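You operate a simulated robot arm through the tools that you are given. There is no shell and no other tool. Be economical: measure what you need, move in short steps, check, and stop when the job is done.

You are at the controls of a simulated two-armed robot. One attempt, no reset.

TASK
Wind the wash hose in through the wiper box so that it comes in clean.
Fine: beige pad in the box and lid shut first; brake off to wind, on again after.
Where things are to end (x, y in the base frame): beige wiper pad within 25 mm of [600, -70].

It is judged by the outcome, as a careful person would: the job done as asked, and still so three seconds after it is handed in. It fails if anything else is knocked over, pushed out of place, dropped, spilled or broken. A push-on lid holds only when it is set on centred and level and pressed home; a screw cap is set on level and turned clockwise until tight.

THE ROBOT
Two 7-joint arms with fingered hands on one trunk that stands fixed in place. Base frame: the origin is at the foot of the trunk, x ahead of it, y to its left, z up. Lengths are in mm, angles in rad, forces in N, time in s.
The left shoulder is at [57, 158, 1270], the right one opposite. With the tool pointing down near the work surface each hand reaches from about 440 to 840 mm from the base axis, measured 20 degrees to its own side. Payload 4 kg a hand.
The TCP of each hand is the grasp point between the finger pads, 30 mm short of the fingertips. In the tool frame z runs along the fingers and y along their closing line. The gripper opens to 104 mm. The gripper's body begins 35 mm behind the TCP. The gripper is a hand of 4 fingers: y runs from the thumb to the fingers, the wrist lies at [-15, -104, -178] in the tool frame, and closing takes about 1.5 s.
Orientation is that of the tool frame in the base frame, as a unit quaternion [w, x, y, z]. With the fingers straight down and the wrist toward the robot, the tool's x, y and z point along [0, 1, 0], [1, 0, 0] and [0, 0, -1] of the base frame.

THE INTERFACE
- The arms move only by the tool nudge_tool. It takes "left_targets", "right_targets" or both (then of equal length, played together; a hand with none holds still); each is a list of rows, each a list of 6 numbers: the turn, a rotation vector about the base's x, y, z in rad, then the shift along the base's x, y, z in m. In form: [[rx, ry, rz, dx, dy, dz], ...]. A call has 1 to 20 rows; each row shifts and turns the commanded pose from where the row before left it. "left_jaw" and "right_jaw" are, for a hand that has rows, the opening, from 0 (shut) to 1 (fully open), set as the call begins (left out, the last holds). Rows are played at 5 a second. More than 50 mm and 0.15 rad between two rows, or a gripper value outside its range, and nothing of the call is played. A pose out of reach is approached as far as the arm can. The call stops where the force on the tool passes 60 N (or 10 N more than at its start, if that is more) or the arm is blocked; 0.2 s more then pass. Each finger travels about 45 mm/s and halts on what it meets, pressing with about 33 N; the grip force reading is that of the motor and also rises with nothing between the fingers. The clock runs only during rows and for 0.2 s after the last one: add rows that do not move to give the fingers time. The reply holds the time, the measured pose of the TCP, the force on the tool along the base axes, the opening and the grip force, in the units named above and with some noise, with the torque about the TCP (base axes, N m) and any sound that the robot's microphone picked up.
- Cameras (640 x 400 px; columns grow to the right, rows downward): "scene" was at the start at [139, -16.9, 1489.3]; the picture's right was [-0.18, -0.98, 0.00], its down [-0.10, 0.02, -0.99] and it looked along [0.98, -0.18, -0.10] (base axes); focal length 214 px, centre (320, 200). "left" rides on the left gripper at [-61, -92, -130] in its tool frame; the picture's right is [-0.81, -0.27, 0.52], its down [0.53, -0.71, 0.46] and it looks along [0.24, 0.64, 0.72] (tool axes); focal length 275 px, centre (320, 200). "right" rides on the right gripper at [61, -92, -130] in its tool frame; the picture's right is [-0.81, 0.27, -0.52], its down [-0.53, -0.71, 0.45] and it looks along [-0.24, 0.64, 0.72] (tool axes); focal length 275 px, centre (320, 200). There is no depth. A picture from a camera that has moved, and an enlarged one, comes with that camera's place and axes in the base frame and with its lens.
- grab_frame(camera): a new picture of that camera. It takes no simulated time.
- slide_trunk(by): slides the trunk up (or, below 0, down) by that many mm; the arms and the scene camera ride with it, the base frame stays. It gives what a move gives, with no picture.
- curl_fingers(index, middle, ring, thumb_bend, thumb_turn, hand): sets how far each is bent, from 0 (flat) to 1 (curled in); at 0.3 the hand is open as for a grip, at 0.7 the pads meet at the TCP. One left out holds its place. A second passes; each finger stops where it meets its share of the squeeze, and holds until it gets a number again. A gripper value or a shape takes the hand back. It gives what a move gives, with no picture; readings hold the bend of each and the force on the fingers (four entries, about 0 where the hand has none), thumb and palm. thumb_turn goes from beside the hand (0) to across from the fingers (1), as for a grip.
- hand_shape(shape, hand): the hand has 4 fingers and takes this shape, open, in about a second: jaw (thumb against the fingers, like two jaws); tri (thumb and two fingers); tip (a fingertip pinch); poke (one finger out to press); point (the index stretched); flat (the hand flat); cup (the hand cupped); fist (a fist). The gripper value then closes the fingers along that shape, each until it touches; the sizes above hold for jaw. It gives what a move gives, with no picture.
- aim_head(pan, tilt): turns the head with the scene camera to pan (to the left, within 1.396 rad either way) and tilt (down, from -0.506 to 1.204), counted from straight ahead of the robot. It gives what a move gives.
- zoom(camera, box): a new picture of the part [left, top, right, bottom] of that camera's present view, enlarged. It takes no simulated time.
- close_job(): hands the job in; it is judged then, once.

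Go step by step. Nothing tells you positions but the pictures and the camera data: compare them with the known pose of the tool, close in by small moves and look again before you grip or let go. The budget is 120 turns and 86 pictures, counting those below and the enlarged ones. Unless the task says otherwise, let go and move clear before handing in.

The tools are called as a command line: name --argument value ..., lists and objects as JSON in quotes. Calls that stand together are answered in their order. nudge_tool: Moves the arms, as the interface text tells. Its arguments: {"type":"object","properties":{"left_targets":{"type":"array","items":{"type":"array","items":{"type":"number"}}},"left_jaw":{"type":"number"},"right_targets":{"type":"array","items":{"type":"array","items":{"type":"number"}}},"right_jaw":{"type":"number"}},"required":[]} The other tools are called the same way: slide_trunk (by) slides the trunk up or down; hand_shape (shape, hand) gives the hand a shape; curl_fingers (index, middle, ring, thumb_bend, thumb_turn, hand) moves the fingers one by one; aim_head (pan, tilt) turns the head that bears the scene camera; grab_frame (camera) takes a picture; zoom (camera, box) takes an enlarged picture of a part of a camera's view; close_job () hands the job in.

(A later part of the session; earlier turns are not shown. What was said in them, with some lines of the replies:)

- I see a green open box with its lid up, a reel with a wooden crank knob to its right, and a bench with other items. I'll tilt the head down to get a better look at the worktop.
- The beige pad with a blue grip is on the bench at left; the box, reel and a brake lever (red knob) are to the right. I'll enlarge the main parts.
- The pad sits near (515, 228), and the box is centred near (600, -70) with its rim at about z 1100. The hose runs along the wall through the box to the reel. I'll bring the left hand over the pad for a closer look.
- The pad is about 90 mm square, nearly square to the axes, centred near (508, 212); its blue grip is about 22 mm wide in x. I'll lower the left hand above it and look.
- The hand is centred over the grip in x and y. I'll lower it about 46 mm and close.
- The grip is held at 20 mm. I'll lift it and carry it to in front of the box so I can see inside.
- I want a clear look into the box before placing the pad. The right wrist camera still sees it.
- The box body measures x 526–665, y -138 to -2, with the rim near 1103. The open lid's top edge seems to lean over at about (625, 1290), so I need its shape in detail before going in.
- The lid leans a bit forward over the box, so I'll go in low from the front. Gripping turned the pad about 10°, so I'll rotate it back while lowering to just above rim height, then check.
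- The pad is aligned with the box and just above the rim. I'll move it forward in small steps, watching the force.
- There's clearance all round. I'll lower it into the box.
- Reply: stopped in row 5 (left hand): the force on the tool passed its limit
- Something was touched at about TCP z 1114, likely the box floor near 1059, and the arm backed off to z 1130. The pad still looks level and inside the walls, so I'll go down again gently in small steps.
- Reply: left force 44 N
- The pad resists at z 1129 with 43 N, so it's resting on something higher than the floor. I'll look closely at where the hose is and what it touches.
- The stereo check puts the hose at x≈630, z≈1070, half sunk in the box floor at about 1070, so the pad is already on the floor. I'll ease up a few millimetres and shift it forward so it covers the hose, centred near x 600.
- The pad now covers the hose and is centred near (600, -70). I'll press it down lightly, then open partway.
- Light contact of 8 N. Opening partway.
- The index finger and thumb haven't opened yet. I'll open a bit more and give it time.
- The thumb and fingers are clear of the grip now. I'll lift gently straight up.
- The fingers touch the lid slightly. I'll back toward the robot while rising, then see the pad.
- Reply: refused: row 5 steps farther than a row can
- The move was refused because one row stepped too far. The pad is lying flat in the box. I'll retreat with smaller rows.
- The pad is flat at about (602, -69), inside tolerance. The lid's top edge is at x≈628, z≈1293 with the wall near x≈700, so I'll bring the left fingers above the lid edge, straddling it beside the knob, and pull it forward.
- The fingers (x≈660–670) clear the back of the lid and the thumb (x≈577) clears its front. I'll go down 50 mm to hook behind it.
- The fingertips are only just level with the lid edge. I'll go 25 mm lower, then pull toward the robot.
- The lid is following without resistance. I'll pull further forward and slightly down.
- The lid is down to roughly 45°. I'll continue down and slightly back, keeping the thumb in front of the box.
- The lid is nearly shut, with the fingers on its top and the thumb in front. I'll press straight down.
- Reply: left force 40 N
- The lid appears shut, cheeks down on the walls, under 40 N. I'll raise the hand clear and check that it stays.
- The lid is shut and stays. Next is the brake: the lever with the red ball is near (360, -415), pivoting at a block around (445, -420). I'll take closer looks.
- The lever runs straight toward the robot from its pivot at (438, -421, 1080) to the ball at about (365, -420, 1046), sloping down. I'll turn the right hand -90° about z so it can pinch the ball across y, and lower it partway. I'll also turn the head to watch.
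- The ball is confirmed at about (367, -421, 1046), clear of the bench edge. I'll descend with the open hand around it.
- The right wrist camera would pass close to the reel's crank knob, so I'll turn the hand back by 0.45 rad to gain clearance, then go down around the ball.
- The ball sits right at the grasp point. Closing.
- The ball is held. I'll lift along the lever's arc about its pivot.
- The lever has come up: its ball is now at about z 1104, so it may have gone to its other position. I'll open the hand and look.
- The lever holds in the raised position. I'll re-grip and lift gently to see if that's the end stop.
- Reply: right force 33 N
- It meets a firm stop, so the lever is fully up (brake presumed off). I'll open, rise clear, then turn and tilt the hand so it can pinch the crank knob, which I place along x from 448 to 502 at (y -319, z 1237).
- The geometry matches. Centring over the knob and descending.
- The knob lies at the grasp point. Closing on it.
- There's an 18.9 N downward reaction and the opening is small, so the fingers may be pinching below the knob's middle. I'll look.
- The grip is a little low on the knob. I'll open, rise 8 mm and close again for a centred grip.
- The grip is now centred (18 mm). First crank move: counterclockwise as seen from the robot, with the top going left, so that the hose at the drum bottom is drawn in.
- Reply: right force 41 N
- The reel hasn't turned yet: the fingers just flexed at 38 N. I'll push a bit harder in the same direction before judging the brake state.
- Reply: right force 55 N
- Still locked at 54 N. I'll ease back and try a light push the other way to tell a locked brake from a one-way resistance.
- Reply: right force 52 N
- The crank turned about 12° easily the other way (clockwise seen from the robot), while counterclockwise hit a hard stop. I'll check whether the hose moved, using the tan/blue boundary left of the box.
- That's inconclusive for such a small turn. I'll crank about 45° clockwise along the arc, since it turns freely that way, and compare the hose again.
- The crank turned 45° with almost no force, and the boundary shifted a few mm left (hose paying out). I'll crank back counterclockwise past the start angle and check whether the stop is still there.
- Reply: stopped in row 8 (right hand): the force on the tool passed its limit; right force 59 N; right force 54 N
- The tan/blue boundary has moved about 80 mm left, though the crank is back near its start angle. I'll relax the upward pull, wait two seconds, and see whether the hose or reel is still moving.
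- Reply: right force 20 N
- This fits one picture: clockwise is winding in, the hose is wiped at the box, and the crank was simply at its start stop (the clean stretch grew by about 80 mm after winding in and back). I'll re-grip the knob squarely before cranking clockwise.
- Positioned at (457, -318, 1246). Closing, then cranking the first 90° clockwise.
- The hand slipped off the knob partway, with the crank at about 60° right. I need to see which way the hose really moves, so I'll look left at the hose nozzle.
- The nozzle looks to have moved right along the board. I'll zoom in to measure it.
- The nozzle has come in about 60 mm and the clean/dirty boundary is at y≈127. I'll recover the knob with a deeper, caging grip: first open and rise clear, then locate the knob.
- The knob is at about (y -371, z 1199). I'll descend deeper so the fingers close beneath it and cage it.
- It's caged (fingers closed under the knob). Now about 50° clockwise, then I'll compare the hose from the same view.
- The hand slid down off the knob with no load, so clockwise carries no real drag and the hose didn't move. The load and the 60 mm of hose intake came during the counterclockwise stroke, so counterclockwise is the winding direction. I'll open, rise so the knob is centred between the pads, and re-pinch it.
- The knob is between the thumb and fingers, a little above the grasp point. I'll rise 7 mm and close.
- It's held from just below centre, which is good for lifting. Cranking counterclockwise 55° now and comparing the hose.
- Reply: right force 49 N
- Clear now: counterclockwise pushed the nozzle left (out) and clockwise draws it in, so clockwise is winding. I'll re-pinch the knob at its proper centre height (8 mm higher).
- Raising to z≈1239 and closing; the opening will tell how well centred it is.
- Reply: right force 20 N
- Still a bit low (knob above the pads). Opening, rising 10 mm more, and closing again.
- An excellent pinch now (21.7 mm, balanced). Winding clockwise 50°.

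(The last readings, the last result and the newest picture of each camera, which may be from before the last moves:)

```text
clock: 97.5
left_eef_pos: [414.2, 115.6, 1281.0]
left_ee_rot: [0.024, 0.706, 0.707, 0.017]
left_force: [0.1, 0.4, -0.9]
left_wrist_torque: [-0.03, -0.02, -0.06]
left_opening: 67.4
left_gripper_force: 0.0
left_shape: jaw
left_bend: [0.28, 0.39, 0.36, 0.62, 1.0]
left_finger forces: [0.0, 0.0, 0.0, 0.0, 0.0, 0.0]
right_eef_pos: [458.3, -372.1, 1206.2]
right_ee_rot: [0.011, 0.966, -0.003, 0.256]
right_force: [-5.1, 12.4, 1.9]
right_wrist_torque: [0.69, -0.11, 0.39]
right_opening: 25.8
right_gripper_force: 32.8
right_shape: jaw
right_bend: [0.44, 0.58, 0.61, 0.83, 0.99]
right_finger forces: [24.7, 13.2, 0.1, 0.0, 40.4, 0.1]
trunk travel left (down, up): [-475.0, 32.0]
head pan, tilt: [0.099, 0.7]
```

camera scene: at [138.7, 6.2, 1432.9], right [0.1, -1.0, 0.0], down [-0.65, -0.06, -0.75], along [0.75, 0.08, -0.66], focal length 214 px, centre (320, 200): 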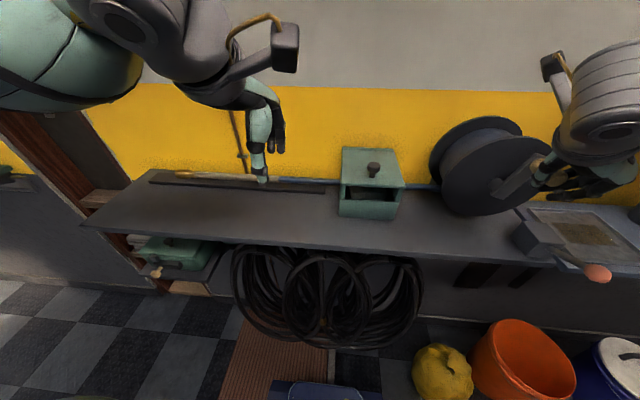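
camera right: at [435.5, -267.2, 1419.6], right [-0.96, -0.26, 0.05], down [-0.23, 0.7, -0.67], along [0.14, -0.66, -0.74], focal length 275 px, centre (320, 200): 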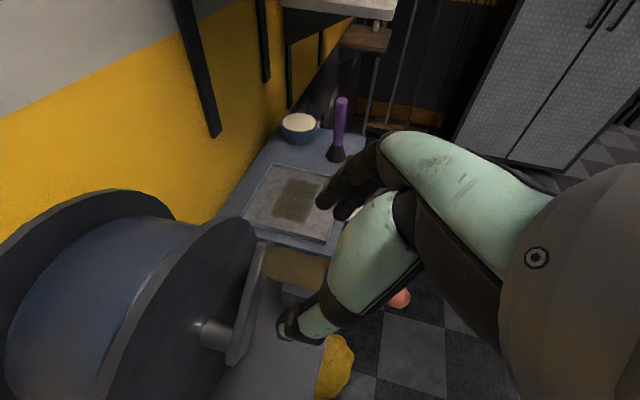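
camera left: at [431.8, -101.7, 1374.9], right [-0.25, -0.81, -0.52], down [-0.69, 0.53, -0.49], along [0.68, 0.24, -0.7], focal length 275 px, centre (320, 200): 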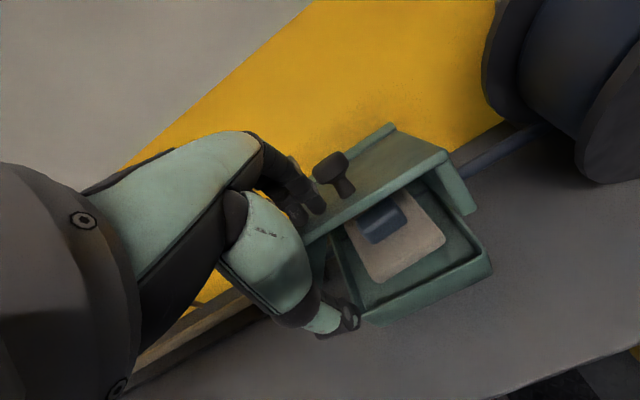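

Still gripped. Continuing clockwise another 50°, with a slight inward correction.

nudge_tool --right_targets '[[0, 0, 0, 0, 0.001, -0.0058], [0, 0, 0, 0, 0, -0.0058], [0, 0, 0, 0, 0.001, -0.0059], [0, 0, 0, 0, 0.001, -0.0059], [0, 0, 0, 0, 0.001, -0.0058], [0, 0, 0, 0, 0.001, -0.0058], [0, 0, 0, 0, 0.002, -0.0055], [0, 0, 0, 0, 0.002, -0.0055], [0, 0, 0, 0, 0.003, -0.0051], [0, 0, 0, 0, 0.003, -0.0051], [0, 0, 0, 0, 0, 0]]'

```text
clock: 99.9
left_eef_pos: [416.3, 106.2, 1281.2]
left_ee_rot: [0.019, 0.706, 0.708, 0.02]
left_force: [-0.8, -0.6, 0.1]
left_wrist_torque: [-0.02, -0.02, 0.03]
left_opening: 67.4
left_gripper_force: 0.0
left_shape: jaw
left_bend: [0.28, 0.39, 0.36, 0.62, 1.0]
left_finger forces: [0.1, 0.0, 0.0, 0.1, 0.0, 0.0]
right_eef_pos: [459.0, -367.6, 1146.2]
right_ee_rot: [0.009, 0.967, -0.007, 0.254]
right_force: [1.7, -35.2, -7.6]
right_wrist_torque: [0.46, 0.02, -0.16]
right_opening: 21.3
right_gripper_force: 33.1
right_shape: jaw
right_bend: [0.75, 0.74, 0.61, 0.84, 1.0]
right_finger forces: [42.0, 1.0, 0.1, 0.0, 7.0, 0.0]
trunk travel left (down, up): [-475.0, 32.0]
head pan, tilt: [0.099, 0.7]
```

There's 35 N sideways now, so the knob may lag in the grip. I'll look.

zoom --camera "right" --box '[160, 100, 420, 350]'

```text
1.60 times, centred on (290, 225) of right
camera zoom: at [448.5, -272.7, 1287.6], right [-0.96, -0.26, 0.05], down [-0.23, 0.71, -0.67], along [0.13, -0.66, -0.74], focal length 440 px, centre (368, 160)
```

zoom: 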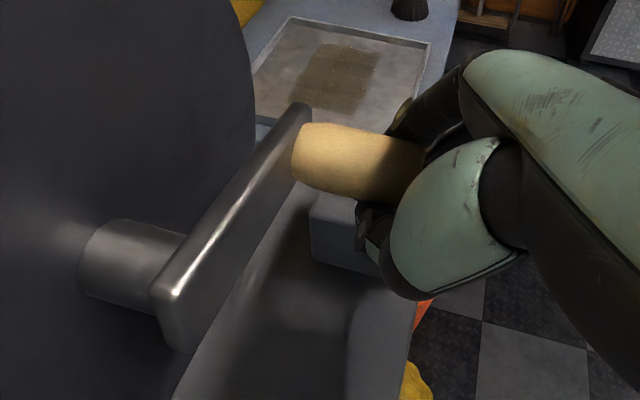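

The knob lags at about φ -100° and has slid up toward the palm. I'll reduce the hand's tilt by half so the palm sits over the knob and can push it down positively, ease the sideways stress, then continue the arc.

nudge_tool --right_targets '[[0, 0.13, 0, 0.002, -0.004, 0], [0, 0.13, 0, 0.002, -0.004, 0], [0, 0, 0, 0.002, 0.001, -0.0058], [0, 0, 0, 0, 0.0015, -0.0057], [0, 0, 0, 0, 0.002, -0.0055], [0, 0, 0, 0, 0.0025, -0.0053], [0, 0, 0, 0, 0.003, -0.005], [0, 0, 0, 0, 0.0034, -0.0048], [0, 0, 0, 0, 0, 0]]'

zoom --camera "right" --box '[160, 100, 420, 350]'

```text
clock: 101.9
left_eef_pos: [412.8, 107.5, 1280.9]
left_ee_rot: [0.022, 0.706, 0.708, 0.021]
left_force: [-0.1, 0.6, -0.5]
left_wrist_torque: [-0.01, -0.01, -0.02]
left_opening: 67.3
left_gripper_force: 0.1
left_shape: jaw
left_bend: [0.28, 0.39, 0.36, 0.62, 1.0]
left_finger forces: [0.0, 0.1, 0.0, 0.0, 0.0, 0.0]
right_eef_pos: [461.5, -360.4, 1114.9]
right_ee_rot: [0.01, 0.992, -0.004, 0.128]
right_force: [-16.0, -22.8, -14.0]
right_wrist_torque: [0.61, -0.12, -0.61]
right_opening: 19.0
right_gripper_force: 32.6
right_shape: jaw
right_bend: [0.75, 0.74, 0.61, 0.85, 1.0]
right_finger forces: [31.3, 0.7, 0.1, 0.0, 6.4, 0.0]
trunk travel left (down, up): [-475.0, 32.0]
head pan, tilt: [0.099, 0.7]
```

```text
1.60 times, centred on (290, 225) of right
camera zoom: at [488.1, -265.4, 1254.7], right [-0.92, -0.26, 0.3], down [-0.39, 0.71, -0.59], along [-0.06, -0.66, -0.75], focal length 440 px, centre (368, 160)
```

zoom: 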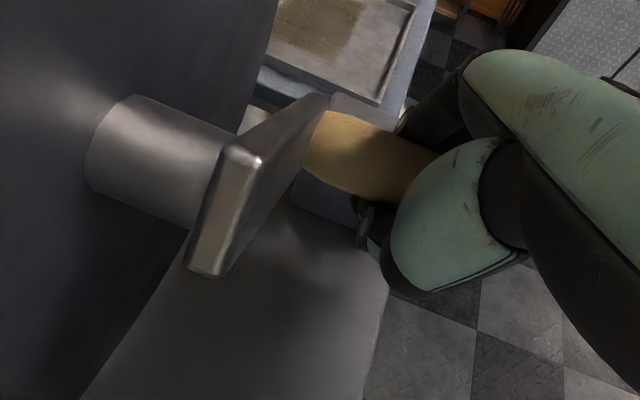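

It's working: the knob is now at about φ -119°. Continuing through the lower arc, easing off the downward motion.

nudge_tool --right_targets '[[0, 0, 0, 0, 0.0033, -0.0045], [0, 0, 0, 0, 0.0033, -0.0045], [0, 0, 0, 0, 0.0041, -0.0035], [0, 0, 0, 0, 0.0041, -0.0035], [0, 0, 0, 0, 0.0048, -0.002], [0, 0, 0, 0, 0.0048, -0.002], [0, 0, 0, 0, 0.0053, -0.001], [0, 0, 0, 0, 0.0053, -0.001], [0, 0, 0, 0, 0.0056, 0], [0, 0, 0, 0, 0.0056, 0], [0, 0, 0, 0, 0, 0]]'

```text
clock: 104.3
left_eef_pos: [418.0, 107.6, 1280.7]
left_ee_rot: [0.019, 0.707, 0.707, 0.019]
left_force: [-0.2, -0.2, 0.6]
left_wrist_torque: [-0.02, 0.02, 0.0]
left_opening: 67.7
left_gripper_force: 0.1
left_shape: jaw
left_bend: [0.28, 0.39, 0.36, 0.62, 1.0]
left_finger forces: [0.0, 0.0, 0.0, 0.0, 0.0, 0.0]
right_eef_pos: [463.3, -315.1, 1088.7]
right_ee_rot: [0.009, 0.993, -0.006, 0.12]
right_force: [-8.1, -19.3, -52.2]
right_wrist_torque: [1.55, 0.21, -0.31]
right_opening: 18.0
right_gripper_force: 32.9
right_shape: jaw
right_bend: [0.75, 0.74, 0.61, 0.84, 1.0]
right_finger forces: [38.6, 4.8, 0.0, 0.1, 13.9, 0.0]
trunk travel left (down, up): [-475.0, 32.0]
head pan, tilt: [0.099, 0.7]
```

Near the bottom of the stroke, held from below. Continuing left and up.

nudge_tool --right_targets '[[0, 0, 0, 0, 0.003, -0.004], [0, 0, 0, 0, 0.0058, 0], [0, 0, 0, 0, 0.0058, 0], [0, 0, 0, 0, 0.0058, 0.001], [0, 0, 0, 0, 0.0057, 0.0015], [0, 0, 0, 0, 0.0057, 0.002], [0, 0, 0, 0, 0.0053, 0.0025], [0, 0, 0, 0, 0.0053, 0.0025], [0, 0, 0, 0, 0.0048, 0.0034], [0, 0, 0, 0, 0.0048, 0.0034], [0, 0, 0, 0, 0, 0]]'

grab_frame --camera "scene"

```text
clock: 106.7
left_eef_pos: [415.4, 114.4, 1280.6]
left_ee_rot: [0.023, 0.706, 0.708, 0.018]
left_force: [-0.8, -1.2, -0.3]
left_wrist_torque: [0.03, -0.02, 0.0]
left_opening: 67.5
left_gripper_force: 0.0
left_shape: jaw
left_bend: [0.28, 0.39, 0.36, 0.62, 1.0]
left_finger forces: [0.0, 0.1, 0.0, 0.0, 0.1, 0.0]
right_eef_pos: [469.9, -258.2, 1112.0]
right_ee_rot: [0.011, 0.992, -0.001, 0.129]
right_force: [-6.1, 7.4, -7.9]
right_wrist_torque: [0.18, 0.01, -0.09]
right_opening: 17.3
right_gripper_force: 32.8
right_shape: jaw
right_bend: [0.75, 0.74, 0.61, 0.84, 1.0]
right_finger forces: [7.3, 0.1, 0.0, 0.1, 0.4, 0.1]
right hand out of reach, approached as far as the arm can: row 7
trunk travel left (down, up): [-475.0, 32.0]
head pan, tilt: [0.099, 0.7]
```

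```text
6 pictures are left
camera scene: at [132.6, 9.0, 1433.6], right [0.1, -0.99, 0.0], down [-0.65, -0.06, -0.76], along [0.75, 0.08, -0.65], focal length 214 px, centre (320, 200)
```

scene: 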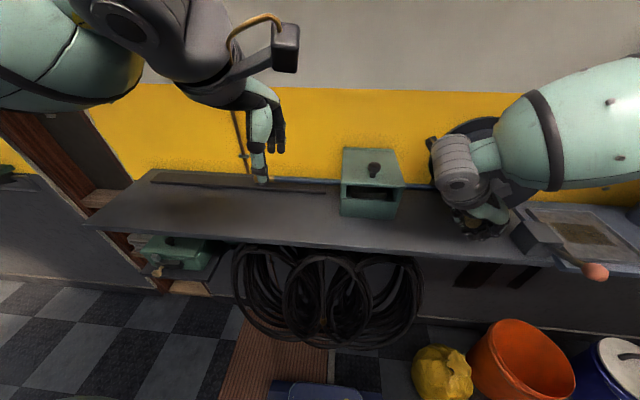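

The nozzle has come in to about y 240 (280 mm wound), and the hose behind it is blue. The crank is at about φ -229°. Continuing up the left side.

nudge_tool --right_targets '[[0, 0, 0, 0, 0.0034, 0.0048], [0, 0, 0, 0, 0.0034, 0.0048], [0, 0, 0, 0, 0.0026, 0.0053], [0, 0, 0, 0, 0.0026, 0.0053], [0, 0, 0, 0, 0.0016, 0.0057], [0, 0, 0, 0, 0.0016, 0.0057], [0, 0, 0, 0, 0.0006, 0.0059], [0, 0, 0, 0, 0.0006, 0.0059], [0, 0, 0, 0, 0, 0]]'

```text
clock: 108.7
left_eef_pos: [415.4, 113.3, 1280.5]
left_ee_rot: [0.023, 0.706, 0.707, 0.018]
left_force: [-0.4, -0.6, -1.0]
left_wrist_torque: [-0.01, 0.01, 0.01]
left_opening: 67.4
left_gripper_force: 0.0
left_shape: jaw
left_bend: [0.28, 0.39, 0.36, 0.62, 1.0]
left_finger forces: [0.0, 0.0, 0.0, 0.0, 0.0, 0.0]
right_eef_pos: [466.4, -242.1, 1152.2]
right_ee_rot: [0.012, 0.991, -0.002, 0.13]
right_force: [-0.1, 0.2, -0.6]
right_wrist_torque: [0.06, -0.01, -0.01]
right_opening: 16.8
right_gripper_force: 33.3
right_shape: jaw
right_bend: [0.75, 0.74, 0.61, 0.84, 1.0]
right_finger forces: [2.1, 0.0, 0.0, 0.1, 2.0, 0.0]
trunk travel left (down, up): [-475.0, 32.0]
head pan, tilt: [0.099, 0.7]
```

Continuing toward the top.

nudge_tool --right_targets '[[0, 0, 0, 0, 0, 0.0059], [0, 0, 0, 0, 0, 0.0059], [0, 0, 0, 0, -0.0012, 0.0058], [0, 0, 0, 0, -0.0012, 0.0058], [0, 0, 0, 0, -0.0022, 0.0055], [0, 0, 0, 0, -0.0022, 0.0055], [0, 0, 0, 0, -0.0031, 0.005], [0, 0, 0, 0, -0.0031, 0.005], [0, 0, 0, 0, 0, 0]]'

grab_frame --camera "scene"

```text
clock: 110.7
left_eef_pos: [415.3, 112.6, 1280.5]
left_ee_rot: [0.023, 0.706, 0.707, 0.019]
left_force: [-0.1, -0.3, 0.8]
left_wrist_torque: [-0.05, 0.0, 0.0]
left_opening: 67.5
left_gripper_force: 0.0
left_shape: jaw
left_bend: [0.28, 0.39, 0.36, 0.62, 1.0]
left_finger forces: [0.1, 0.0, 0.0, 0.0, 0.0, 0.1]
right_eef_pos: [467.6, -255.3, 1196.3]
right_ee_rot: [0.011, 0.992, -0.002, 0.129]
right_force: [-1.0, -7.1, -8.1]
right_wrist_torque: [0.29, -0.01, -0.1]
right_opening: 16.3
right_gripper_force: 32.9
right_shape: jaw
right_bend: [0.75, 0.74, 0.61, 0.83, 1.0]
right_finger forces: [8.0, 0.0, 0.0, 0.0, 0.0, 0.0]
trunk travel left (down, up): [-475.0, 32.0]
head pan, tilt: [0.099, 0.7]
```

```text
5 pictures are left
camera scene: at [133.6, 6.1, 1433.5], right [0.1, -1.0, 0.0], down [-0.65, -0.06, -0.76], along [0.75, 0.08, -0.65], focal length 214 px, centre (320, 200)
```

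scene: 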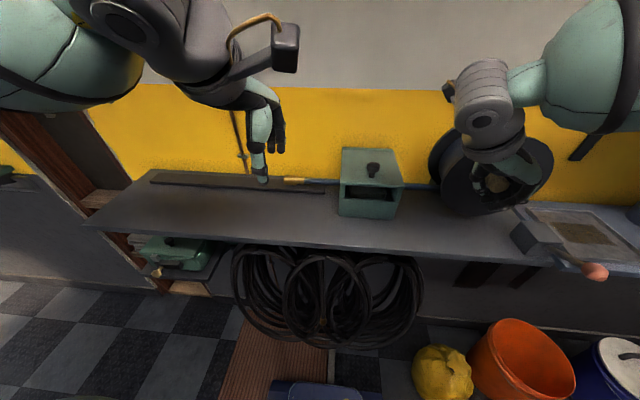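

The nozzle is at y 100–167, about 100 mm from the box. Continuing over the top, watching for the stop.

nudge_tool --right_targets '[[0, 0, 0, 0, -0.0034, 0.0049], [0, 0, 0, 0, -0.0034, 0.0049], [0, 0, 0, 0, -0.0042, 0.0041], [0, 0, 0, 0, -0.0042, 0.0041], [0, 0, 0, 0, -0.0048, 0.0034], [0, 0, 0, 0, -0.0048, 0.0034], [0, 0, 0, 0, -0.0053, 0.0025], [0, 0, 0, 0, -0.0053, 0.0025], [0, 0, 0, 0, 0, 0]]'

```text
clock: 112.7
left_eef_pos: [417.1, 111.2, 1280.2]
left_ee_rot: [0.021, 0.706, 0.707, 0.019]
left_force: [0.7, 0.3, -0.2]
left_wrist_torque: [-0.04, -0.03, -0.02]
left_opening: 67.5
left_gripper_force: 0.1
left_shape: jaw
left_bend: [0.28, 0.39, 0.36, 0.62, 1.0]
left_finger forces: [0.0, 0.0, 0.1, 0.1, 0.0, 0.0]
right_eef_pos: [467.6, -290.6, 1225.2]
right_ee_rot: [0.01, 0.992, -0.003, 0.127]
right_force: [-3.9, -1.9, -31.3]
right_wrist_torque: [0.68, 0.2, -0.14]
right_opening: 17.8
right_gripper_force: 33.4
right_shape: jaw
right_bend: [0.75, 0.74, 0.61, 0.84, 1.0]
right_finger forces: [22.8, 0.0, 0.1, 0.1, 21.1, 0.1]
trunk travel left (down, up): [-475.0, 32.0]
head pan, tilt: [0.099, 0.7]
```

Nearly at the top. Continuing rightward with slightly less lift.

nudge_tool --right_targets '[[0, 0, 0, 0, -0.0055, -0.003], [0, 0, 0, 0, -0.0058, 0], [0, 0, 0, 0, -0.0058, -0.0005], [0, 0, 0, 0, -0.0058, -0.001], [0, 0, 0, 0, 0, 0]]'

grab_frame --camera "scene"

```text
clock: 113.9
left_eef_pos: [415.5, 114.8, 1281.2]
left_ee_rot: [0.022, 0.706, 0.708, 0.018]
left_force: [-0.4, 0.5, -0.2]
left_wrist_torque: [-0.04, -0.01, 0.03]
left_opening: 67.3
left_gripper_force: 0.0
left_shape: jaw
left_bend: [0.28, 0.39, 0.36, 0.62, 1.0]
left_finger forces: [0.1, 0.0, 0.0, 0.0, 0.1, 0.0]
right_eef_pos: [468.4, -311.0, 1224.2]
right_ee_rot: [0.012, 0.991, -0.001, 0.13]
right_force: [0.9, 5.2, -2.1]
right_wrist_torque: [0.06, 0.03, 0.01]
right_opening: 17.2
right_gripper_force: 32.8
right_shape: jaw
right_bend: [0.75, 0.74, 0.61, 0.84, 1.0]
right_finger forces: [2.6, 0.0, 0.1, 0.1, 3.4, 0.0]
trunk travel left (down, up): [-475.0, 32.0]
head pan, tilt: [0.099, 0.7]
```

```text
4 pictures are left
camera scene: at [133.2, 8.9, 1433.6], right [0.1, -0.99, 0.0], down [-0.65, -0.06, -0.76], along [0.75, 0.08, -0.65], focal length 214 px, centre (320, 200)
```

scene: 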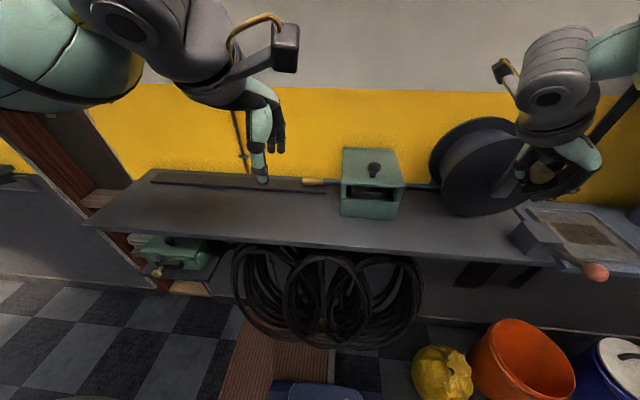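

The nozzle is at y 48–114, with about 50 mm to go. Continuing another 30° clockwise.

nudge_tool --right_targets '[[0, 0, 0, 0, -0.0058, -0.0008], [0, 0, 0, 0, -0.0058, -0.0008], [0, 0, 0, 0, -0.0056, -0.0018], [0, 0, 0, 0, -0.0056, -0.0018], [0, 0, 0, 0, -0.0052, -0.0028], [0, 0, 0, 0, -0.0052, -0.0028], [0, 0, 0, 0, 0, 0]]'

```text
clock: 115.5
left_eef_pos: [414.2, 125.5, 1280.2]
left_ee_rot: [0.026, 0.705, 0.708, 0.016]
left_force: [0.2, -1.1, -0.1]
left_wrist_torque: [-0.02, 0.02, 0.01]
left_opening: 67.8
left_gripper_force: 0.2
left_shape: jaw
left_bend: [0.28, 0.39, 0.36, 0.62, 1.0]
left_finger forces: [0.0, 0.0, 0.0, 0.1, 0.0, 0.1]
right_eef_pos: [466.8, -330.0, 1217.3]
right_ee_rot: [0.012, 0.991, 0.004, 0.133]
right_force: [-1.6, 54.3, 11.4]
right_wrist_torque: [-0.47, 0.02, -0.09]
right_opening: 23.1
right_gripper_force: 33.3
right_shape: jaw
right_bend: [0.75, 0.74, 0.61, 0.84, 1.0]
right_finger forces: [0.1, 0.0, 0.0, 0.0, 42.7, 0.0]
trunk travel left (down, up): [-475.0, 32.0]
head pan, tilt: [0.099, 0.7]
```

A firm stop at 54 N: the winding is at its end. I'll ease the push off without turning back, and check the hose.

nudge_tool --right_targets '[[0, 0, 0, 0, 0.005, 0], [0, 0, 0, 0, 0.005, 0], [0, 0, 0, 0, 0.003, 0], [0, 0, 0, 0, 0, 0]]'

zoom --camera "scene" --box '[270, 110, 570, 240]'

```text
clock: 116.5
left_eef_pos: [414.5, 119.4, 1279.5]
left_ee_rot: [0.025, 0.706, 0.707, 0.017]
left_force: [-0.4, -0.4, -0.1]
left_wrist_torque: [0.01, 0.02, -0.02]
left_opening: 67.3
left_gripper_force: 0.0
left_shape: jaw
left_bend: [0.28, 0.39, 0.36, 0.62, 1.0]
left_finger forces: [0.0, 0.0, 0.0, 0.1, 0.1, 0.0]
right_eef_pos: [467.5, -326.0, 1213.1]
right_ee_rot: [0.013, 0.991, -0.002, 0.13]
right_force: [2.2, 25.9, 5.0]
right_wrist_torque: [-0.29, 0.05, -0.06]
right_opening: 20.2
right_gripper_force: 33.1
right_shape: jaw
right_bend: [0.75, 0.74, 0.61, 0.85, 1.0]
right_finger forces: [0.1, 0.1, 0.0, 0.0, 20.4, 0.0]
trunk travel left (down, up): [-475.0, 32.0]
head pan, tilt: [0.099, 0.7]
```

```text
2.13 times, centred on (420, 175) of scene
camera zoom: at [132.9, 14.4, 1433.5], right [0.1, -0.99, 0.0], down [-0.65, -0.07, -0.76], along [0.75, 0.07, -0.65], focal length 458 px, centre (107, 253)
```

zoom: 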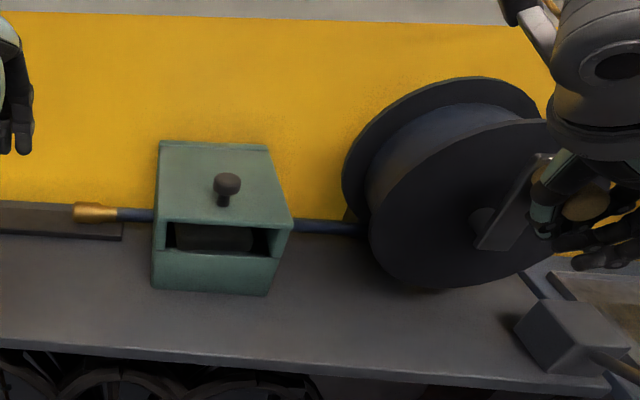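

The hose is wound in, all clean blue with the nozzle at the box. Now I'll open, rise straight off the knob, untilt and yaw the hand back, and move over the brake lever.

nudge_tool --right_targets '[[0, 0, 0, 0, 0.003, 0], [0, 0, 0, 0, 0.002, 0], [0, 0, 0, 0, 0, 0], [0, 0, 0, 0, 0, 0], [0, 0, 0, 0, 0, 0], [0, 0, 0, 0, 0, 0], [0, 0, 0, -0.004, 0, 0.02], [0, 0, 0, -0.004, 0, 0.03], [0, 0, 0, -0.005, 0, 0.04], [0, 0, 0, 0, 0, 0.04], [0, 0, 0, 0, 0, 0]]' --right_jaw 0.75

nudge_tool --right_targets '[[0, 0.13, 0, -0.02, -0.015, 0], [0, 0.13, 0, -0.02, -0.015, 0], [0, 0, 0.15, -0.015, -0.02, 0], [0, 0, 0.15, -0.015, -0.02, 0], [0, 0, 0.15, -0.015, -0.02, 0], [0, 0, 0, -0.005, -0.008, 0], [0, 0, 0, 0, 0, 0]]' --right_jaw 0.7

```text
clock: 118.9
left_eef_pos: [414.4, 113.3, 1279.8]
left_ee_rot: [0.022, 0.707, 0.707, 0.018]
left_force: [0.9, -0.2, 0.6]
left_wrist_torque: [-0.02, 0.01, 0.04]
left_opening: 67.5
left_gripper_force: 0.1
left_shape: jaw
left_bend: [0.28, 0.39, 0.36, 0.62, 1.0]
left_finger forces: [0.0, 0.0, 0.0, 0.0, 0.0, 0.0]
right_eef_pos: [454.5, -327.5, 1341.2]
right_ee_rot: [0.011, 0.992, -0.003, 0.13]
right_force: [-0.5, 0.2, 0.0]
right_wrist_torque: [0.02, -0.02, 0.0]
right_opening: 77.7
right_gripper_force: 0.0
right_shape: jaw
right_bend: [0.27, 0.36, 0.33, 0.54, 0.99]
right_finger forces: [0.0, 0.0, 0.1, 0.1, 0.1, 0.0]
trunk travel left (down, up): [-475.0, 32.0]
head pan, tilt: [0.099, 0.7]
```

```text
clock: 120.5
left_eef_pos: [415.3, 114.0, 1281.0]
left_ee_rot: [0.023, 0.706, 0.707, 0.018]
left_force: [-0.3, 0.1, 0.4]
left_wrist_torque: [0.03, -0.03, -0.01]
left_opening: 67.6
left_gripper_force: 0.1
left_shape: jaw
left_bend: [0.28, 0.39, 0.36, 0.62, 1.0]
left_finger forces: [0.0, 0.0, 0.0, 0.0, 0.1, 0.0]
right_eef_pos: [363.7, -424.7, 1341.0]
right_ee_rot: [0.011, 0.975, 0.222, 0.001]
right_force: [0.4, -0.4, -0.7]
right_wrist_torque: [-0.01, 0.0, -0.01]
right_opening: 73.3
right_gripper_force: 0.0
right_shape: jaw
right_bend: [0.27, 0.37, 0.34, 0.58, 0.99]
right_finger forces: [0.0, 0.0, 0.0, 0.1, 0.1, 0.1]
trunk travel left (down, up): [-475.0, 32.0]
head pan, tilt: [0.099, 0.7]
```

Orientation matches the earlier lever grip. Descending to the same spot as before (368, -421, 1103) and closing.

nudge_tool --right_targets '[[0, 0, 0, 0.0045, 0.004, 0], [0, 0, 0, 0, 0, -0.045], [0, 0, 0, 0, 0, -0.045], [0, 0, 0, 0, 0, -0.045], [0, 0, 0, 0, 0, -0.045], [0, 0, 0, 0, 0, -0.035], [0, 0, 0, 0, 0, -0.023], [0, 0, 0, 0, 0, 0]]'

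nudge_tool --right_targets '[[0, 0, 0, 0, 0, 0], [0, 0, 0, 0, 0, 0], [0, 0, 0, 0, 0, 0], [0, 0, 0, 0, 0, 0], [0, 0, 0, 0, 0, 0], [0, 0, 0, 0, 0, 0], [0, 0, 0, 0, 0, 0], [0, 0, 0, 0, 0, 0], [0, 0, 0, 0, 0, 0]]' --right_jaw 0

```text
clock: 122.3
left_eef_pos: [414.4, 113.5, 1280.7]
left_ee_rot: [0.022, 0.706, 0.708, 0.019]
left_force: [-0.2, 0.3, -0.3]
left_wrist_torque: [0.02, -0.04, -0.02]
left_opening: 67.5
left_gripper_force: 0.1
left_shape: jaw
left_bend: [0.28, 0.39, 0.36, 0.62, 1.0]
left_finger forces: [0.0, 0.0, 0.0, 0.0, 0.0, 0.0]
right_eef_pos: [368.6, -418.9, 1102.6]
right_ee_rot: [0.009, 0.975, 0.222, 0.002]
right_force: [-1.1, 1.2, 0.4]
right_wrist_torque: [0.0, 0.01, -0.02]
right_opening: 73.1
right_gripper_force: 0.0
right_shape: jaw
right_bend: [0.27, 0.37, 0.34, 0.58, 0.99]
right_finger forces: [0.0, 0.1, 0.0, 0.1, 0.0, 0.0]
trunk travel left (down, up): [-475.0, 32.0]
head pan, tilt: [0.099, 0.7]
```

```text
clock: 124.3
left_eef_pos: [415.3, 113.9, 1280.5]
left_ee_rot: [0.023, 0.706, 0.708, 0.018]
left_force: [-0.4, 0.3, 0.1]
left_wrist_torque: [0.03, -0.01, 0.02]
left_opening: 67.5
left_gripper_force: 0.1
left_shape: jaw
left_bend: [0.28, 0.39, 0.36, 0.62, 1.0]
left_finger forces: [0.0, 0.0, 0.0, 0.0, 0.1, 0.1]
right_eef_pos: [367.9, -419.5, 1102.4]
right_ee_rot: [0.01, 0.975, 0.223, 0.001]
right_force: [-4.2, 7.1, -11.0]
right_wrist_torque: [-0.05, -0.04, -0.07]
right_opening: 3.8
right_gripper_force: 32.7
right_shape: jaw
right_bend: [0.73, 0.7, 0.7, 0.75, 1.0]
right_finger forces: [5.3, 3.3, 0.1, 0.0, 19.0, 0.0]
trunk travel left (down, up): [-475.0, 32.0]
head pan, tilt: [0.099, 0.7]
```

The pinch is below the ball's centre. I'll reopen, rise 11 mm and close again so I can pull down.

nudge_tool --right_targets '[[0, 0, 0, 0, 0, 0], [0, 0, 0, 0, 0, 0], [0, 0, 0, 0, 0, 0], [0, 0, 0, 0, 0, 0], [0, 0, 0, 0, 0, 0], [0, 0, 0, 0, 0, 0], [0, 0, 0, 0, -0.001, 0.011], [0, 0, 0, 0, 0, 0]]' --right_jaw 0.7

nudge_tool --right_targets '[[0, 0, 0, 0, 0, 0], [0, 0, 0, 0, 0, 0], [0, 0, 0, 0, 0, 0], [0, 0, 0, 0, 0, 0], [0, 0, 0, 0, 0, 0], [0, 0, 0, 0, 0, 0], [0, 0, 0, 0, 0, 0], [0, 0, 0, 0, 0, 0], [0, 0, 0, 0, 0, 0]]' --right_jaw 0

```text
clock: 126.1
left_eef_pos: [415.1, 113.2, 1279.4]
left_ee_rot: [0.023, 0.706, 0.707, 0.019]
left_force: [0.1, -0.9, 0.7]
left_wrist_torque: [0.01, -0.01, -0.05]
left_opening: 67.6
left_gripper_force: 0.2
left_shape: jaw
left_bend: [0.28, 0.39, 0.36, 0.62, 1.0]
left_finger forces: [0.0, 0.0, 0.0, 0.0, 0.0, 0.1]
right_eef_pos: [369.6, -421.2, 1114.4]
right_ee_rot: [0.01, 0.975, 0.222, 0.002]
right_force: [0.0, 0.1, 0.1]
right_wrist_torque: [0.0, 0.01, 0.04]
right_opening: 72.9
right_gripper_force: 0.0
right_shape: jaw
right_bend: [0.27, 0.37, 0.34, 0.58, 0.99]
right_finger forces: [0.0, 0.0, 0.1, 0.1, 0.0, 0.0]
trunk travel left (down, up): [-475.0, 32.0]
head pan, tilt: [0.099, 0.7]
```

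```text
clock: 128.1
left_eef_pos: [415.5, 113.1, 1281.3]
left_ee_rot: [0.022, 0.706, 0.707, 0.019]
left_force: [0.8, 0.4, 0.1]
left_wrist_torque: [0.01, 0.02, -0.02]
left_opening: 67.6
left_gripper_force: 0.1
left_shape: jaw
left_bend: [0.28, 0.39, 0.36, 0.62, 1.0]
left_finger forces: [0.1, 0.0, 0.0, 0.0, 0.0, 0.1]
right_eef_pos: [369.8, -420.3, 1113.2]
right_ee_rot: [0.009, 0.975, 0.222, 0.0]
right_force: [-4.3, 8.9, -19.8]
right_wrist_torque: [0.0, 0.08, -0.15]
right_opening: 10.0
right_gripper_force: 32.8
right_shape: jaw
right_bend: [0.74, 0.71, 0.7, 0.75, 1.0]
right_finger forces: [15.8, 5.5, 0.0, 0.0, 31.5, 0.0]
trunk travel left (down, up): [-475.0, 32.0]
head pan, tilt: [0.099, 0.7]
```

Still a bit low; once more, 9 mm higher.

nudge_tool --right_targets '[[0, 0, 0, 0, 0, 0], [0, 0, 0, 0, 0, 0], [0, 0, 0, 0, 0, 0], [0, 0, 0, 0, 0, 0], [0, 0, 0, 0, 0, 0], [0, 0, 0, 0, 0, 0], [0, 0, 0, 0, -0.001, 0.009], [0, 0, 0, 0, 0, 0]]' --right_jaw 0.7

nudge_tool --right_targets '[[0, 0, 0, 0, 0, 0], [0, 0, 0, 0, 0, 0], [0, 0, 0, 0, 0, 0], [0, 0, 0, 0, 0, 0], [0, 0, 0, 0, 0, 0], [0, 0, 0, 0, 0, 0], [0, 0, 0, 0, 0, 0], [0, 0, 0, 0, 0, 0], [0, 0, 0, 0, 0, 0]]' --right_jaw 0

```text
clock: 129.9
left_eef_pos: [414.3, 113.5, 1280.8]
left_ee_rot: [0.022, 0.706, 0.708, 0.019]
left_force: [0.4, 0.5, 0.2]
left_wrist_torque: [0.0, -0.02, 0.02]
left_opening: 67.4
left_gripper_force: 0.1
left_shape: jaw
left_bend: [0.28, 0.39, 0.36, 0.62, 1.0]
left_finger forces: [0.1, 0.1, 0.0, 0.1, 0.1, 0.0]
right_eef_pos: [368.3, -421.0, 1122.7]
right_ee_rot: [0.011, 0.975, 0.222, 0.002]
right_force: [-0.1, -0.5, -0.5]
right_wrist_torque: [0.01, -0.02, 0.04]
right_opening: 72.4
right_gripper_force: 0.1
right_shape: jaw
right_bend: [0.27, 0.37, 0.34, 0.58, 0.99]
right_finger forces: [0.0, 0.1, 0.0, 0.0, 0.1, 0.0]
trunk travel left (down, up): [-475.0, 32.0]
head pan, tilt: [0.099, 0.7]
```

```text
clock: 131.9
left_eef_pos: [414.8, 114.1, 1279.5]
left_ee_rot: [0.022, 0.706, 0.708, 0.018]
left_force: [-0.1, -0.1, 0.2]
left_wrist_torque: [0.01, 0.0, 0.0]
left_opening: 67.6
left_gripper_force: 0.0
left_shape: jaw
left_bend: [0.28, 0.39, 0.36, 0.62, 1.0]
left_finger forces: [0.0, 0.0, 0.1, 0.0, 0.0, 0.0]
right_eef_pos: [368.5, -421.2, 1121.2]
right_ee_rot: [0.01, 0.975, 0.222, 0.001]
right_force: [-4.3, 7.6, -14.9]
right_wrist_torque: [0.07, 0.1, -0.08]
right_opening: 14.9
right_gripper_force: 33.0
right_shape: jaw
right_bend: [0.73, 0.63, 0.66, 0.75, 1.0]
right_finger forces: [15.9, 7.3, 0.0, 0.0, 30.8, 0.0]
trunk travel left (down, up): [-475.0, 32.0]
head pan, tilt: [0.099, 0.7]
```

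A decent pinch. Now lowering the lever along its arc to the original position.

nudge_tool --right_targets '[[0, 0, 0, -0.002, 0, -0.008], [0, 0, 0, -0.002, 0, -0.008], [0, 0, 0, -0.001, 0, -0.008], [0, 0, 0, -0.001, 0, -0.008], [0, 0, 0, 0, 0, -0.008], [0, 0, 0, 0.001, 0, -0.008], [0, 0, 0, 0.002, 0, -0.008], [0, 0, 0, 0.003, 0, -0.008], [0, 0, 0, 0.002, 0, -0.006], [0, 0, 0, 0, 0, 0]]'

grab_frame --camera "right"

```text
clock: 134.1
left_eef_pos: [415.4, 113.2, 1280.1]
left_ee_rot: [0.023, 0.706, 0.707, 0.017]
left_force: [0.3, 0.6, 0.1]
left_wrist_torque: [0.01, 0.05, -0.02]
left_opening: 67.3
left_gripper_force: 0.0
left_shape: jaw
left_bend: [0.28, 0.39, 0.36, 0.62, 1.0]
left_finger forces: [0.0, 0.0, 0.0, 0.0, 0.1, 0.1]
right_eef_pos: [372.1, -421.4, 1053.0]
right_ee_rot: [0.011, 0.975, 0.222, 0.003]
right_force: [-0.3, -0.5, -0.5]
right_wrist_torque: [-0.02, 0.02, -0.01]
right_opening: 12.0
right_gripper_force: 33.2
right_shape: jaw
right_bend: [0.74, 0.73, 0.66, 0.81, 1.0]
right_finger forces: [0.1, 0.0, 0.0, 0.0, 0.0, 0.1]
trunk travel left (down, up): [-475.0, 32.0]
head pan, tilt: [0.099, 0.7]
```

```text
2 pictures are left
camera right: at [385.4, -309.0, 1181.4], right [-0.62, -0.59, 0.52], down [-0.78, 0.4, -0.47], along [0.07, -0.7, -0.71], focal length 275 px, centre (320, 200)
```

right: 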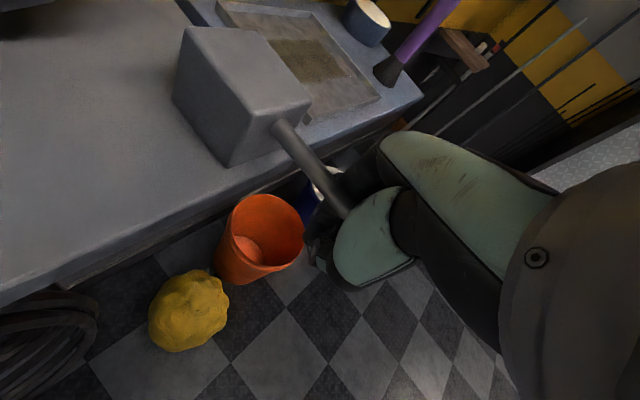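

The lever is only halfway (about level); the ball slipped up in the grip. I'll open, rise above it, close the fingers and push it down from above.

nudge_tool --right_targets '[[0, 0, 0, 0, 0, 0], [0, 0, 0, 0, 0, 0], [0, 0, 0, 0, 0, 0], [0, 0, 0, 0, 0, 0], [0, 0, 0, 0, 0, 0], [0, 0, 0, 0, 0, 0], [0, 0, 0, 0, 0, 0.03], [0, 0, 0, 0, 0, 0.04], [0, 0, 0, 0, 0, 0.03], [0, 0, 0, -0.006, 0, 0], [0, 0, 0, 0, 0, 0]]' --right_jaw 0.75

nudge_tool --right_targets '[[0, 0, 0, 0, 0, 0], [0, 0, 0, 0, 0, 0], [0, 0, 0, 0, 0, 0], [0, 0, 0, 0, 0, 0], [0, 0, 0, 0, 0, 0], [0, 0, 0, 0, 0, 0], [0, 0, 0, 0, 0, 0], [0, 0, 0, 0, 0, 0], [0, 0, 0, 0, 0, 0]]' --right_jaw 0

nudge_tool --right_targets '[[0, 0, 0, 0, 0, -0.008], [0, 0, 0, 0, 0, -0.008], [0, 0, 0, 0, 0, -0.008], [0, 0, 0, 0, 0, -0.008], [0, 0, 0, 0, 0, -0.008], [0, 0, 0, 0, 0, -0.008], [0, 0, 0, 0, 0, -0.008], [0, 0, 0, 0, 0, 0]]'

```text
clock: 136.5
left_eef_pos: [416.0, 112.9, 1280.9]
left_ee_rot: [0.023, 0.706, 0.708, 0.019]
left_force: [0.6, 0.0, 0.5]
left_wrist_torque: [0.01, -0.02, -0.04]
left_opening: 67.7
left_gripper_force: 0.1
left_shape: jaw
left_bend: [0.28, 0.39, 0.36, 0.62, 1.0]
left_finger forces: [0.1, 0.0, 0.0, 0.0, 0.1, 0.0]
right_eef_pos: [365.9, -420.4, 1153.1]
right_ee_rot: [0.012, 0.975, 0.223, 0.001]
right_force: [0.6, -0.9, 0.4]
right_wrist_torque: [0.0, 0.05, 0.04]
right_opening: 77.5
right_gripper_force: 0.0
right_shape: jaw
right_bend: [0.27, 0.36, 0.33, 0.54, 0.99]
right_finger forces: [0.0, 0.0, 0.1, 0.0, 0.0, 0.1]
trunk travel left (down, up): [-475.0, 32.0]
head pan, tilt: [0.099, 0.7]
```

```text
clock: 138.5
left_eef_pos: [415.8, 114.3, 1280.5]
left_ee_rot: [0.022, 0.707, 0.707, 0.018]
left_force: [0.2, -1.0, 0.0]
left_wrist_torque: [-0.02, 0.0, 0.01]
left_opening: 67.3
left_gripper_force: 0.0
left_shape: jaw
left_bend: [0.28, 0.39, 0.36, 0.62, 1.0]
left_finger forces: [0.1, 0.0, 0.1, 0.0, 0.0, 0.0]
right_eef_pos: [365.8, -420.4, 1154.1]
right_ee_rot: [0.012, 0.975, 0.222, 0.003]
right_force: [0.8, -0.1, 0.3]
right_wrist_torque: [-0.03, 0.01, -0.02]
right_opening: 0.0
right_gripper_force: 33.0
right_shape: jaw
right_bend: [0.7, 0.7, 0.7, 0.48, 1.0]
right_finger forces: [0.1, 0.0, 0.0, 0.0, 0.0, 0.1]
trunk travel left (down, up): [-475.0, 32.0]
head pan, tilt: [0.099, 0.7]
```

```text
clock: 140.3
left_eef_pos: [414.9, 112.9, 1281.8]
left_ee_rot: [0.022, 0.706, 0.707, 0.017]
left_force: [1.0, 0.7, -0.5]
left_wrist_torque: [-0.04, 0.0, -0.01]
left_opening: 67.4
left_gripper_force: 0.1
left_shape: jaw
left_bend: [0.28, 0.39, 0.36, 0.62, 1.0]
left_finger forces: [0.0, 0.1, 0.0, 0.0, 0.0, 0.0]
right_eef_pos: [366.6, -420.0, 1095.9]
right_ee_rot: [0.011, 0.975, 0.222, 0.002]
right_force: [0.0, -0.5, -0.9]
right_wrist_torque: [0.0, 0.01, 0.0]
right_opening: 0.0
right_gripper_force: 33.1
right_shape: jaw
right_bend: [0.7, 0.7, 0.7, 0.48, 1.0]
right_finger forces: [0.0, 0.0, 0.0, 0.0, 0.1, 0.0]
trunk travel left (down, up): [-475.0, 32.0]
head pan, tilt: [0.099, 0.7]
```

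No resistance yet. I'll continue pressing down in small steps until I meet the stop.

nudge_tool --right_targets '[[0, 0, 0, 0, 0, -0.005], [0, 0, 0, 0, 0, -0.005], [0, 0, 0, 0, 0, -0.005], [0, 0, 0, 0, 0, -0.005], [0, 0, 0, 0, 0, 0]]'

```text
clock: 141.5
left_eef_pos: [413.1, 115.1, 1281.2]
left_ee_rot: [0.024, 0.707, 0.707, 0.018]
left_force: [0.4, -0.8, 0.4]
left_wrist_torque: [0.02, -0.02, 0.01]
left_opening: 67.5
left_gripper_force: 0.0
left_shape: jaw
left_bend: [0.28, 0.39, 0.36, 0.62, 1.0]
left_finger forces: [0.0, 0.1, 0.0, 0.0, 0.0, 0.0]
right_eef_pos: [366.6, -419.8, 1082.4]
right_ee_rot: [0.017, 0.975, 0.223, 0.008]
right_force: [1.9, -9.3, 49.4]
right_wrist_torque: [-0.5, -0.35, -0.03]
right_opening: 0.0
right_gripper_force: 32.9
right_shape: jaw
right_bend: [0.7, 0.7, 0.7, 0.48, 1.0]
right_finger forces: [65.1, 0.0, 0.1, 0.1, 0.0, 0.0]
trunk travel left (down, up): [-475.0, 32.0]
head pan, tilt: [0.099, 0.7]
```

A firm stop at 49 N, at the lever's original height. I'll raise the hand clear and check everything with one picture.

nudge_tool --right_targets '[[0, 0, 0, 0, 0, 0.02], [0, 0, 0, 0, 0, 0.03], [0, 0, 0, -0.01, 0, 0.045], [0, 0, 0, -0.01, 0, 0.045], [0, 0, 0, -0.01, 0, 0.045], [0, 0, 0, 0, 0, 0.045], [0, 0, 0, 0, 0, 0.045], [0, 0, 0, 0, 0, 0]]'

aim_head --pan -0.3 --tilt 0.75

zoom --camera "scene" --box '[180, 80, 520, 260]'

```text
clock: 143.3
left_eef_pos: [414.6, 112.6, 1280.1]
left_ee_rot: [0.022, 0.706, 0.708, 0.019]
left_force: [-0.1, 0.4, 0.1]
left_wrist_torque: [-0.03, -0.01, 0.01]
left_opening: 67.5
left_gripper_force: 0.1
left_shape: jaw
left_bend: [0.28, 0.39, 0.36, 0.62, 1.0]
left_finger forces: [0.0, 0.0, 0.1, 0.0, 0.0, 0.1]
right_eef_pos: [336.2, -424.5, 1353.6]
right_ee_rot: [0.011, 0.975, 0.223, 0.002]
right_force: [0.9, 0.6, 0.0]
right_wrist_torque: [-0.01, 0.0, 0.02]
right_opening: 0.2
right_gripper_force: 33.4
right_shape: jaw
right_bend: [0.7, 0.7, 0.7, 0.48, 1.0]
right_finger forces: [0.0, 0.0, 0.0, 0.1, 0.0, 0.0]
trunk travel left (down, up): [-475.0, 32.0]
head pan, tilt: [0.099, 0.7]
```

```text
clock: 144.2
left_eef_pos: [414.5, 113.9, 1281.0]
left_ee_rot: [0.022, 0.706, 0.707, 0.019]
left_force: [0.6, -0.4, 0.2]
left_wrist_torque: [-0.02, -0.02, 0.0]
left_opening: 67.5
left_gripper_force: 0.0
left_shape: jaw
left_bend: [0.28, 0.39, 0.36, 0.62, 1.0]
left_finger forces: [0.0, 0.1, 0.1, 0.0, 0.0, 0.0]
right_eef_pos: [336.0, -423.9, 1353.0]
right_ee_rot: [0.011, 0.975, 0.223, 0.001]
right_force: [1.0, 0.7, 0.1]
right_wrist_torque: [-0.04, 0.02, 0.0]
right_opening: 0.0
right_gripper_force: 33.1
right_shape: jaw
right_bend: [0.7, 0.7, 0.7, 0.48, 1.0]
right_finger forces: [0.0, 0.0, 0.0, 0.1, 0.1, 0.0]
trunk travel left (down, up): [-475.0, 32.0]
head pan, tilt: [-0.3, 0.75]
```

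```text
1.88 times, centred on (350, 170) of scene
camera zoom: at [127.1, -24.9, 1429.4], right [-0.29, -0.96, 0.0], down [-0.66, 0.2, -0.72], along [0.69, -0.22, -0.69], focal length 404 px, centre (264, 256)
```

zoom: 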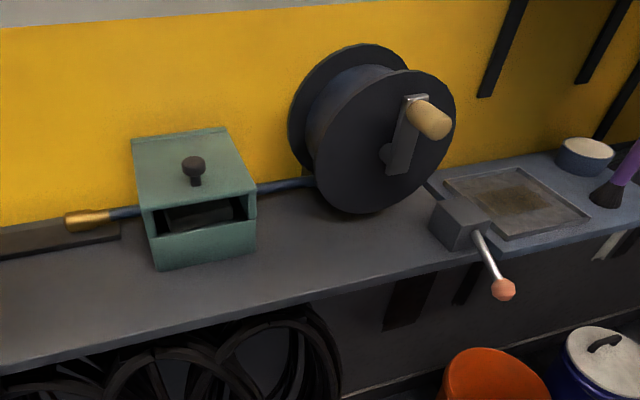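

The lid is shut, the hose is wound in clean to the end stop with the nozzle at the box, and the brake lever is back down. Both hands are clear, so I'm handing in.

close_job

```text
The job is handed in.
```

I wound the hose in through the wiper box to the reel's end stop, and everything outside the box now looks clean. The beige pad went in at about (602, -69) and I shut the lid over it before winding. The brake was off for winding and is back on, and both hands are clear.

While working out which way the reel winds, I turned the crank back twice, which let some hose out again. It was all wound back in through the pad.
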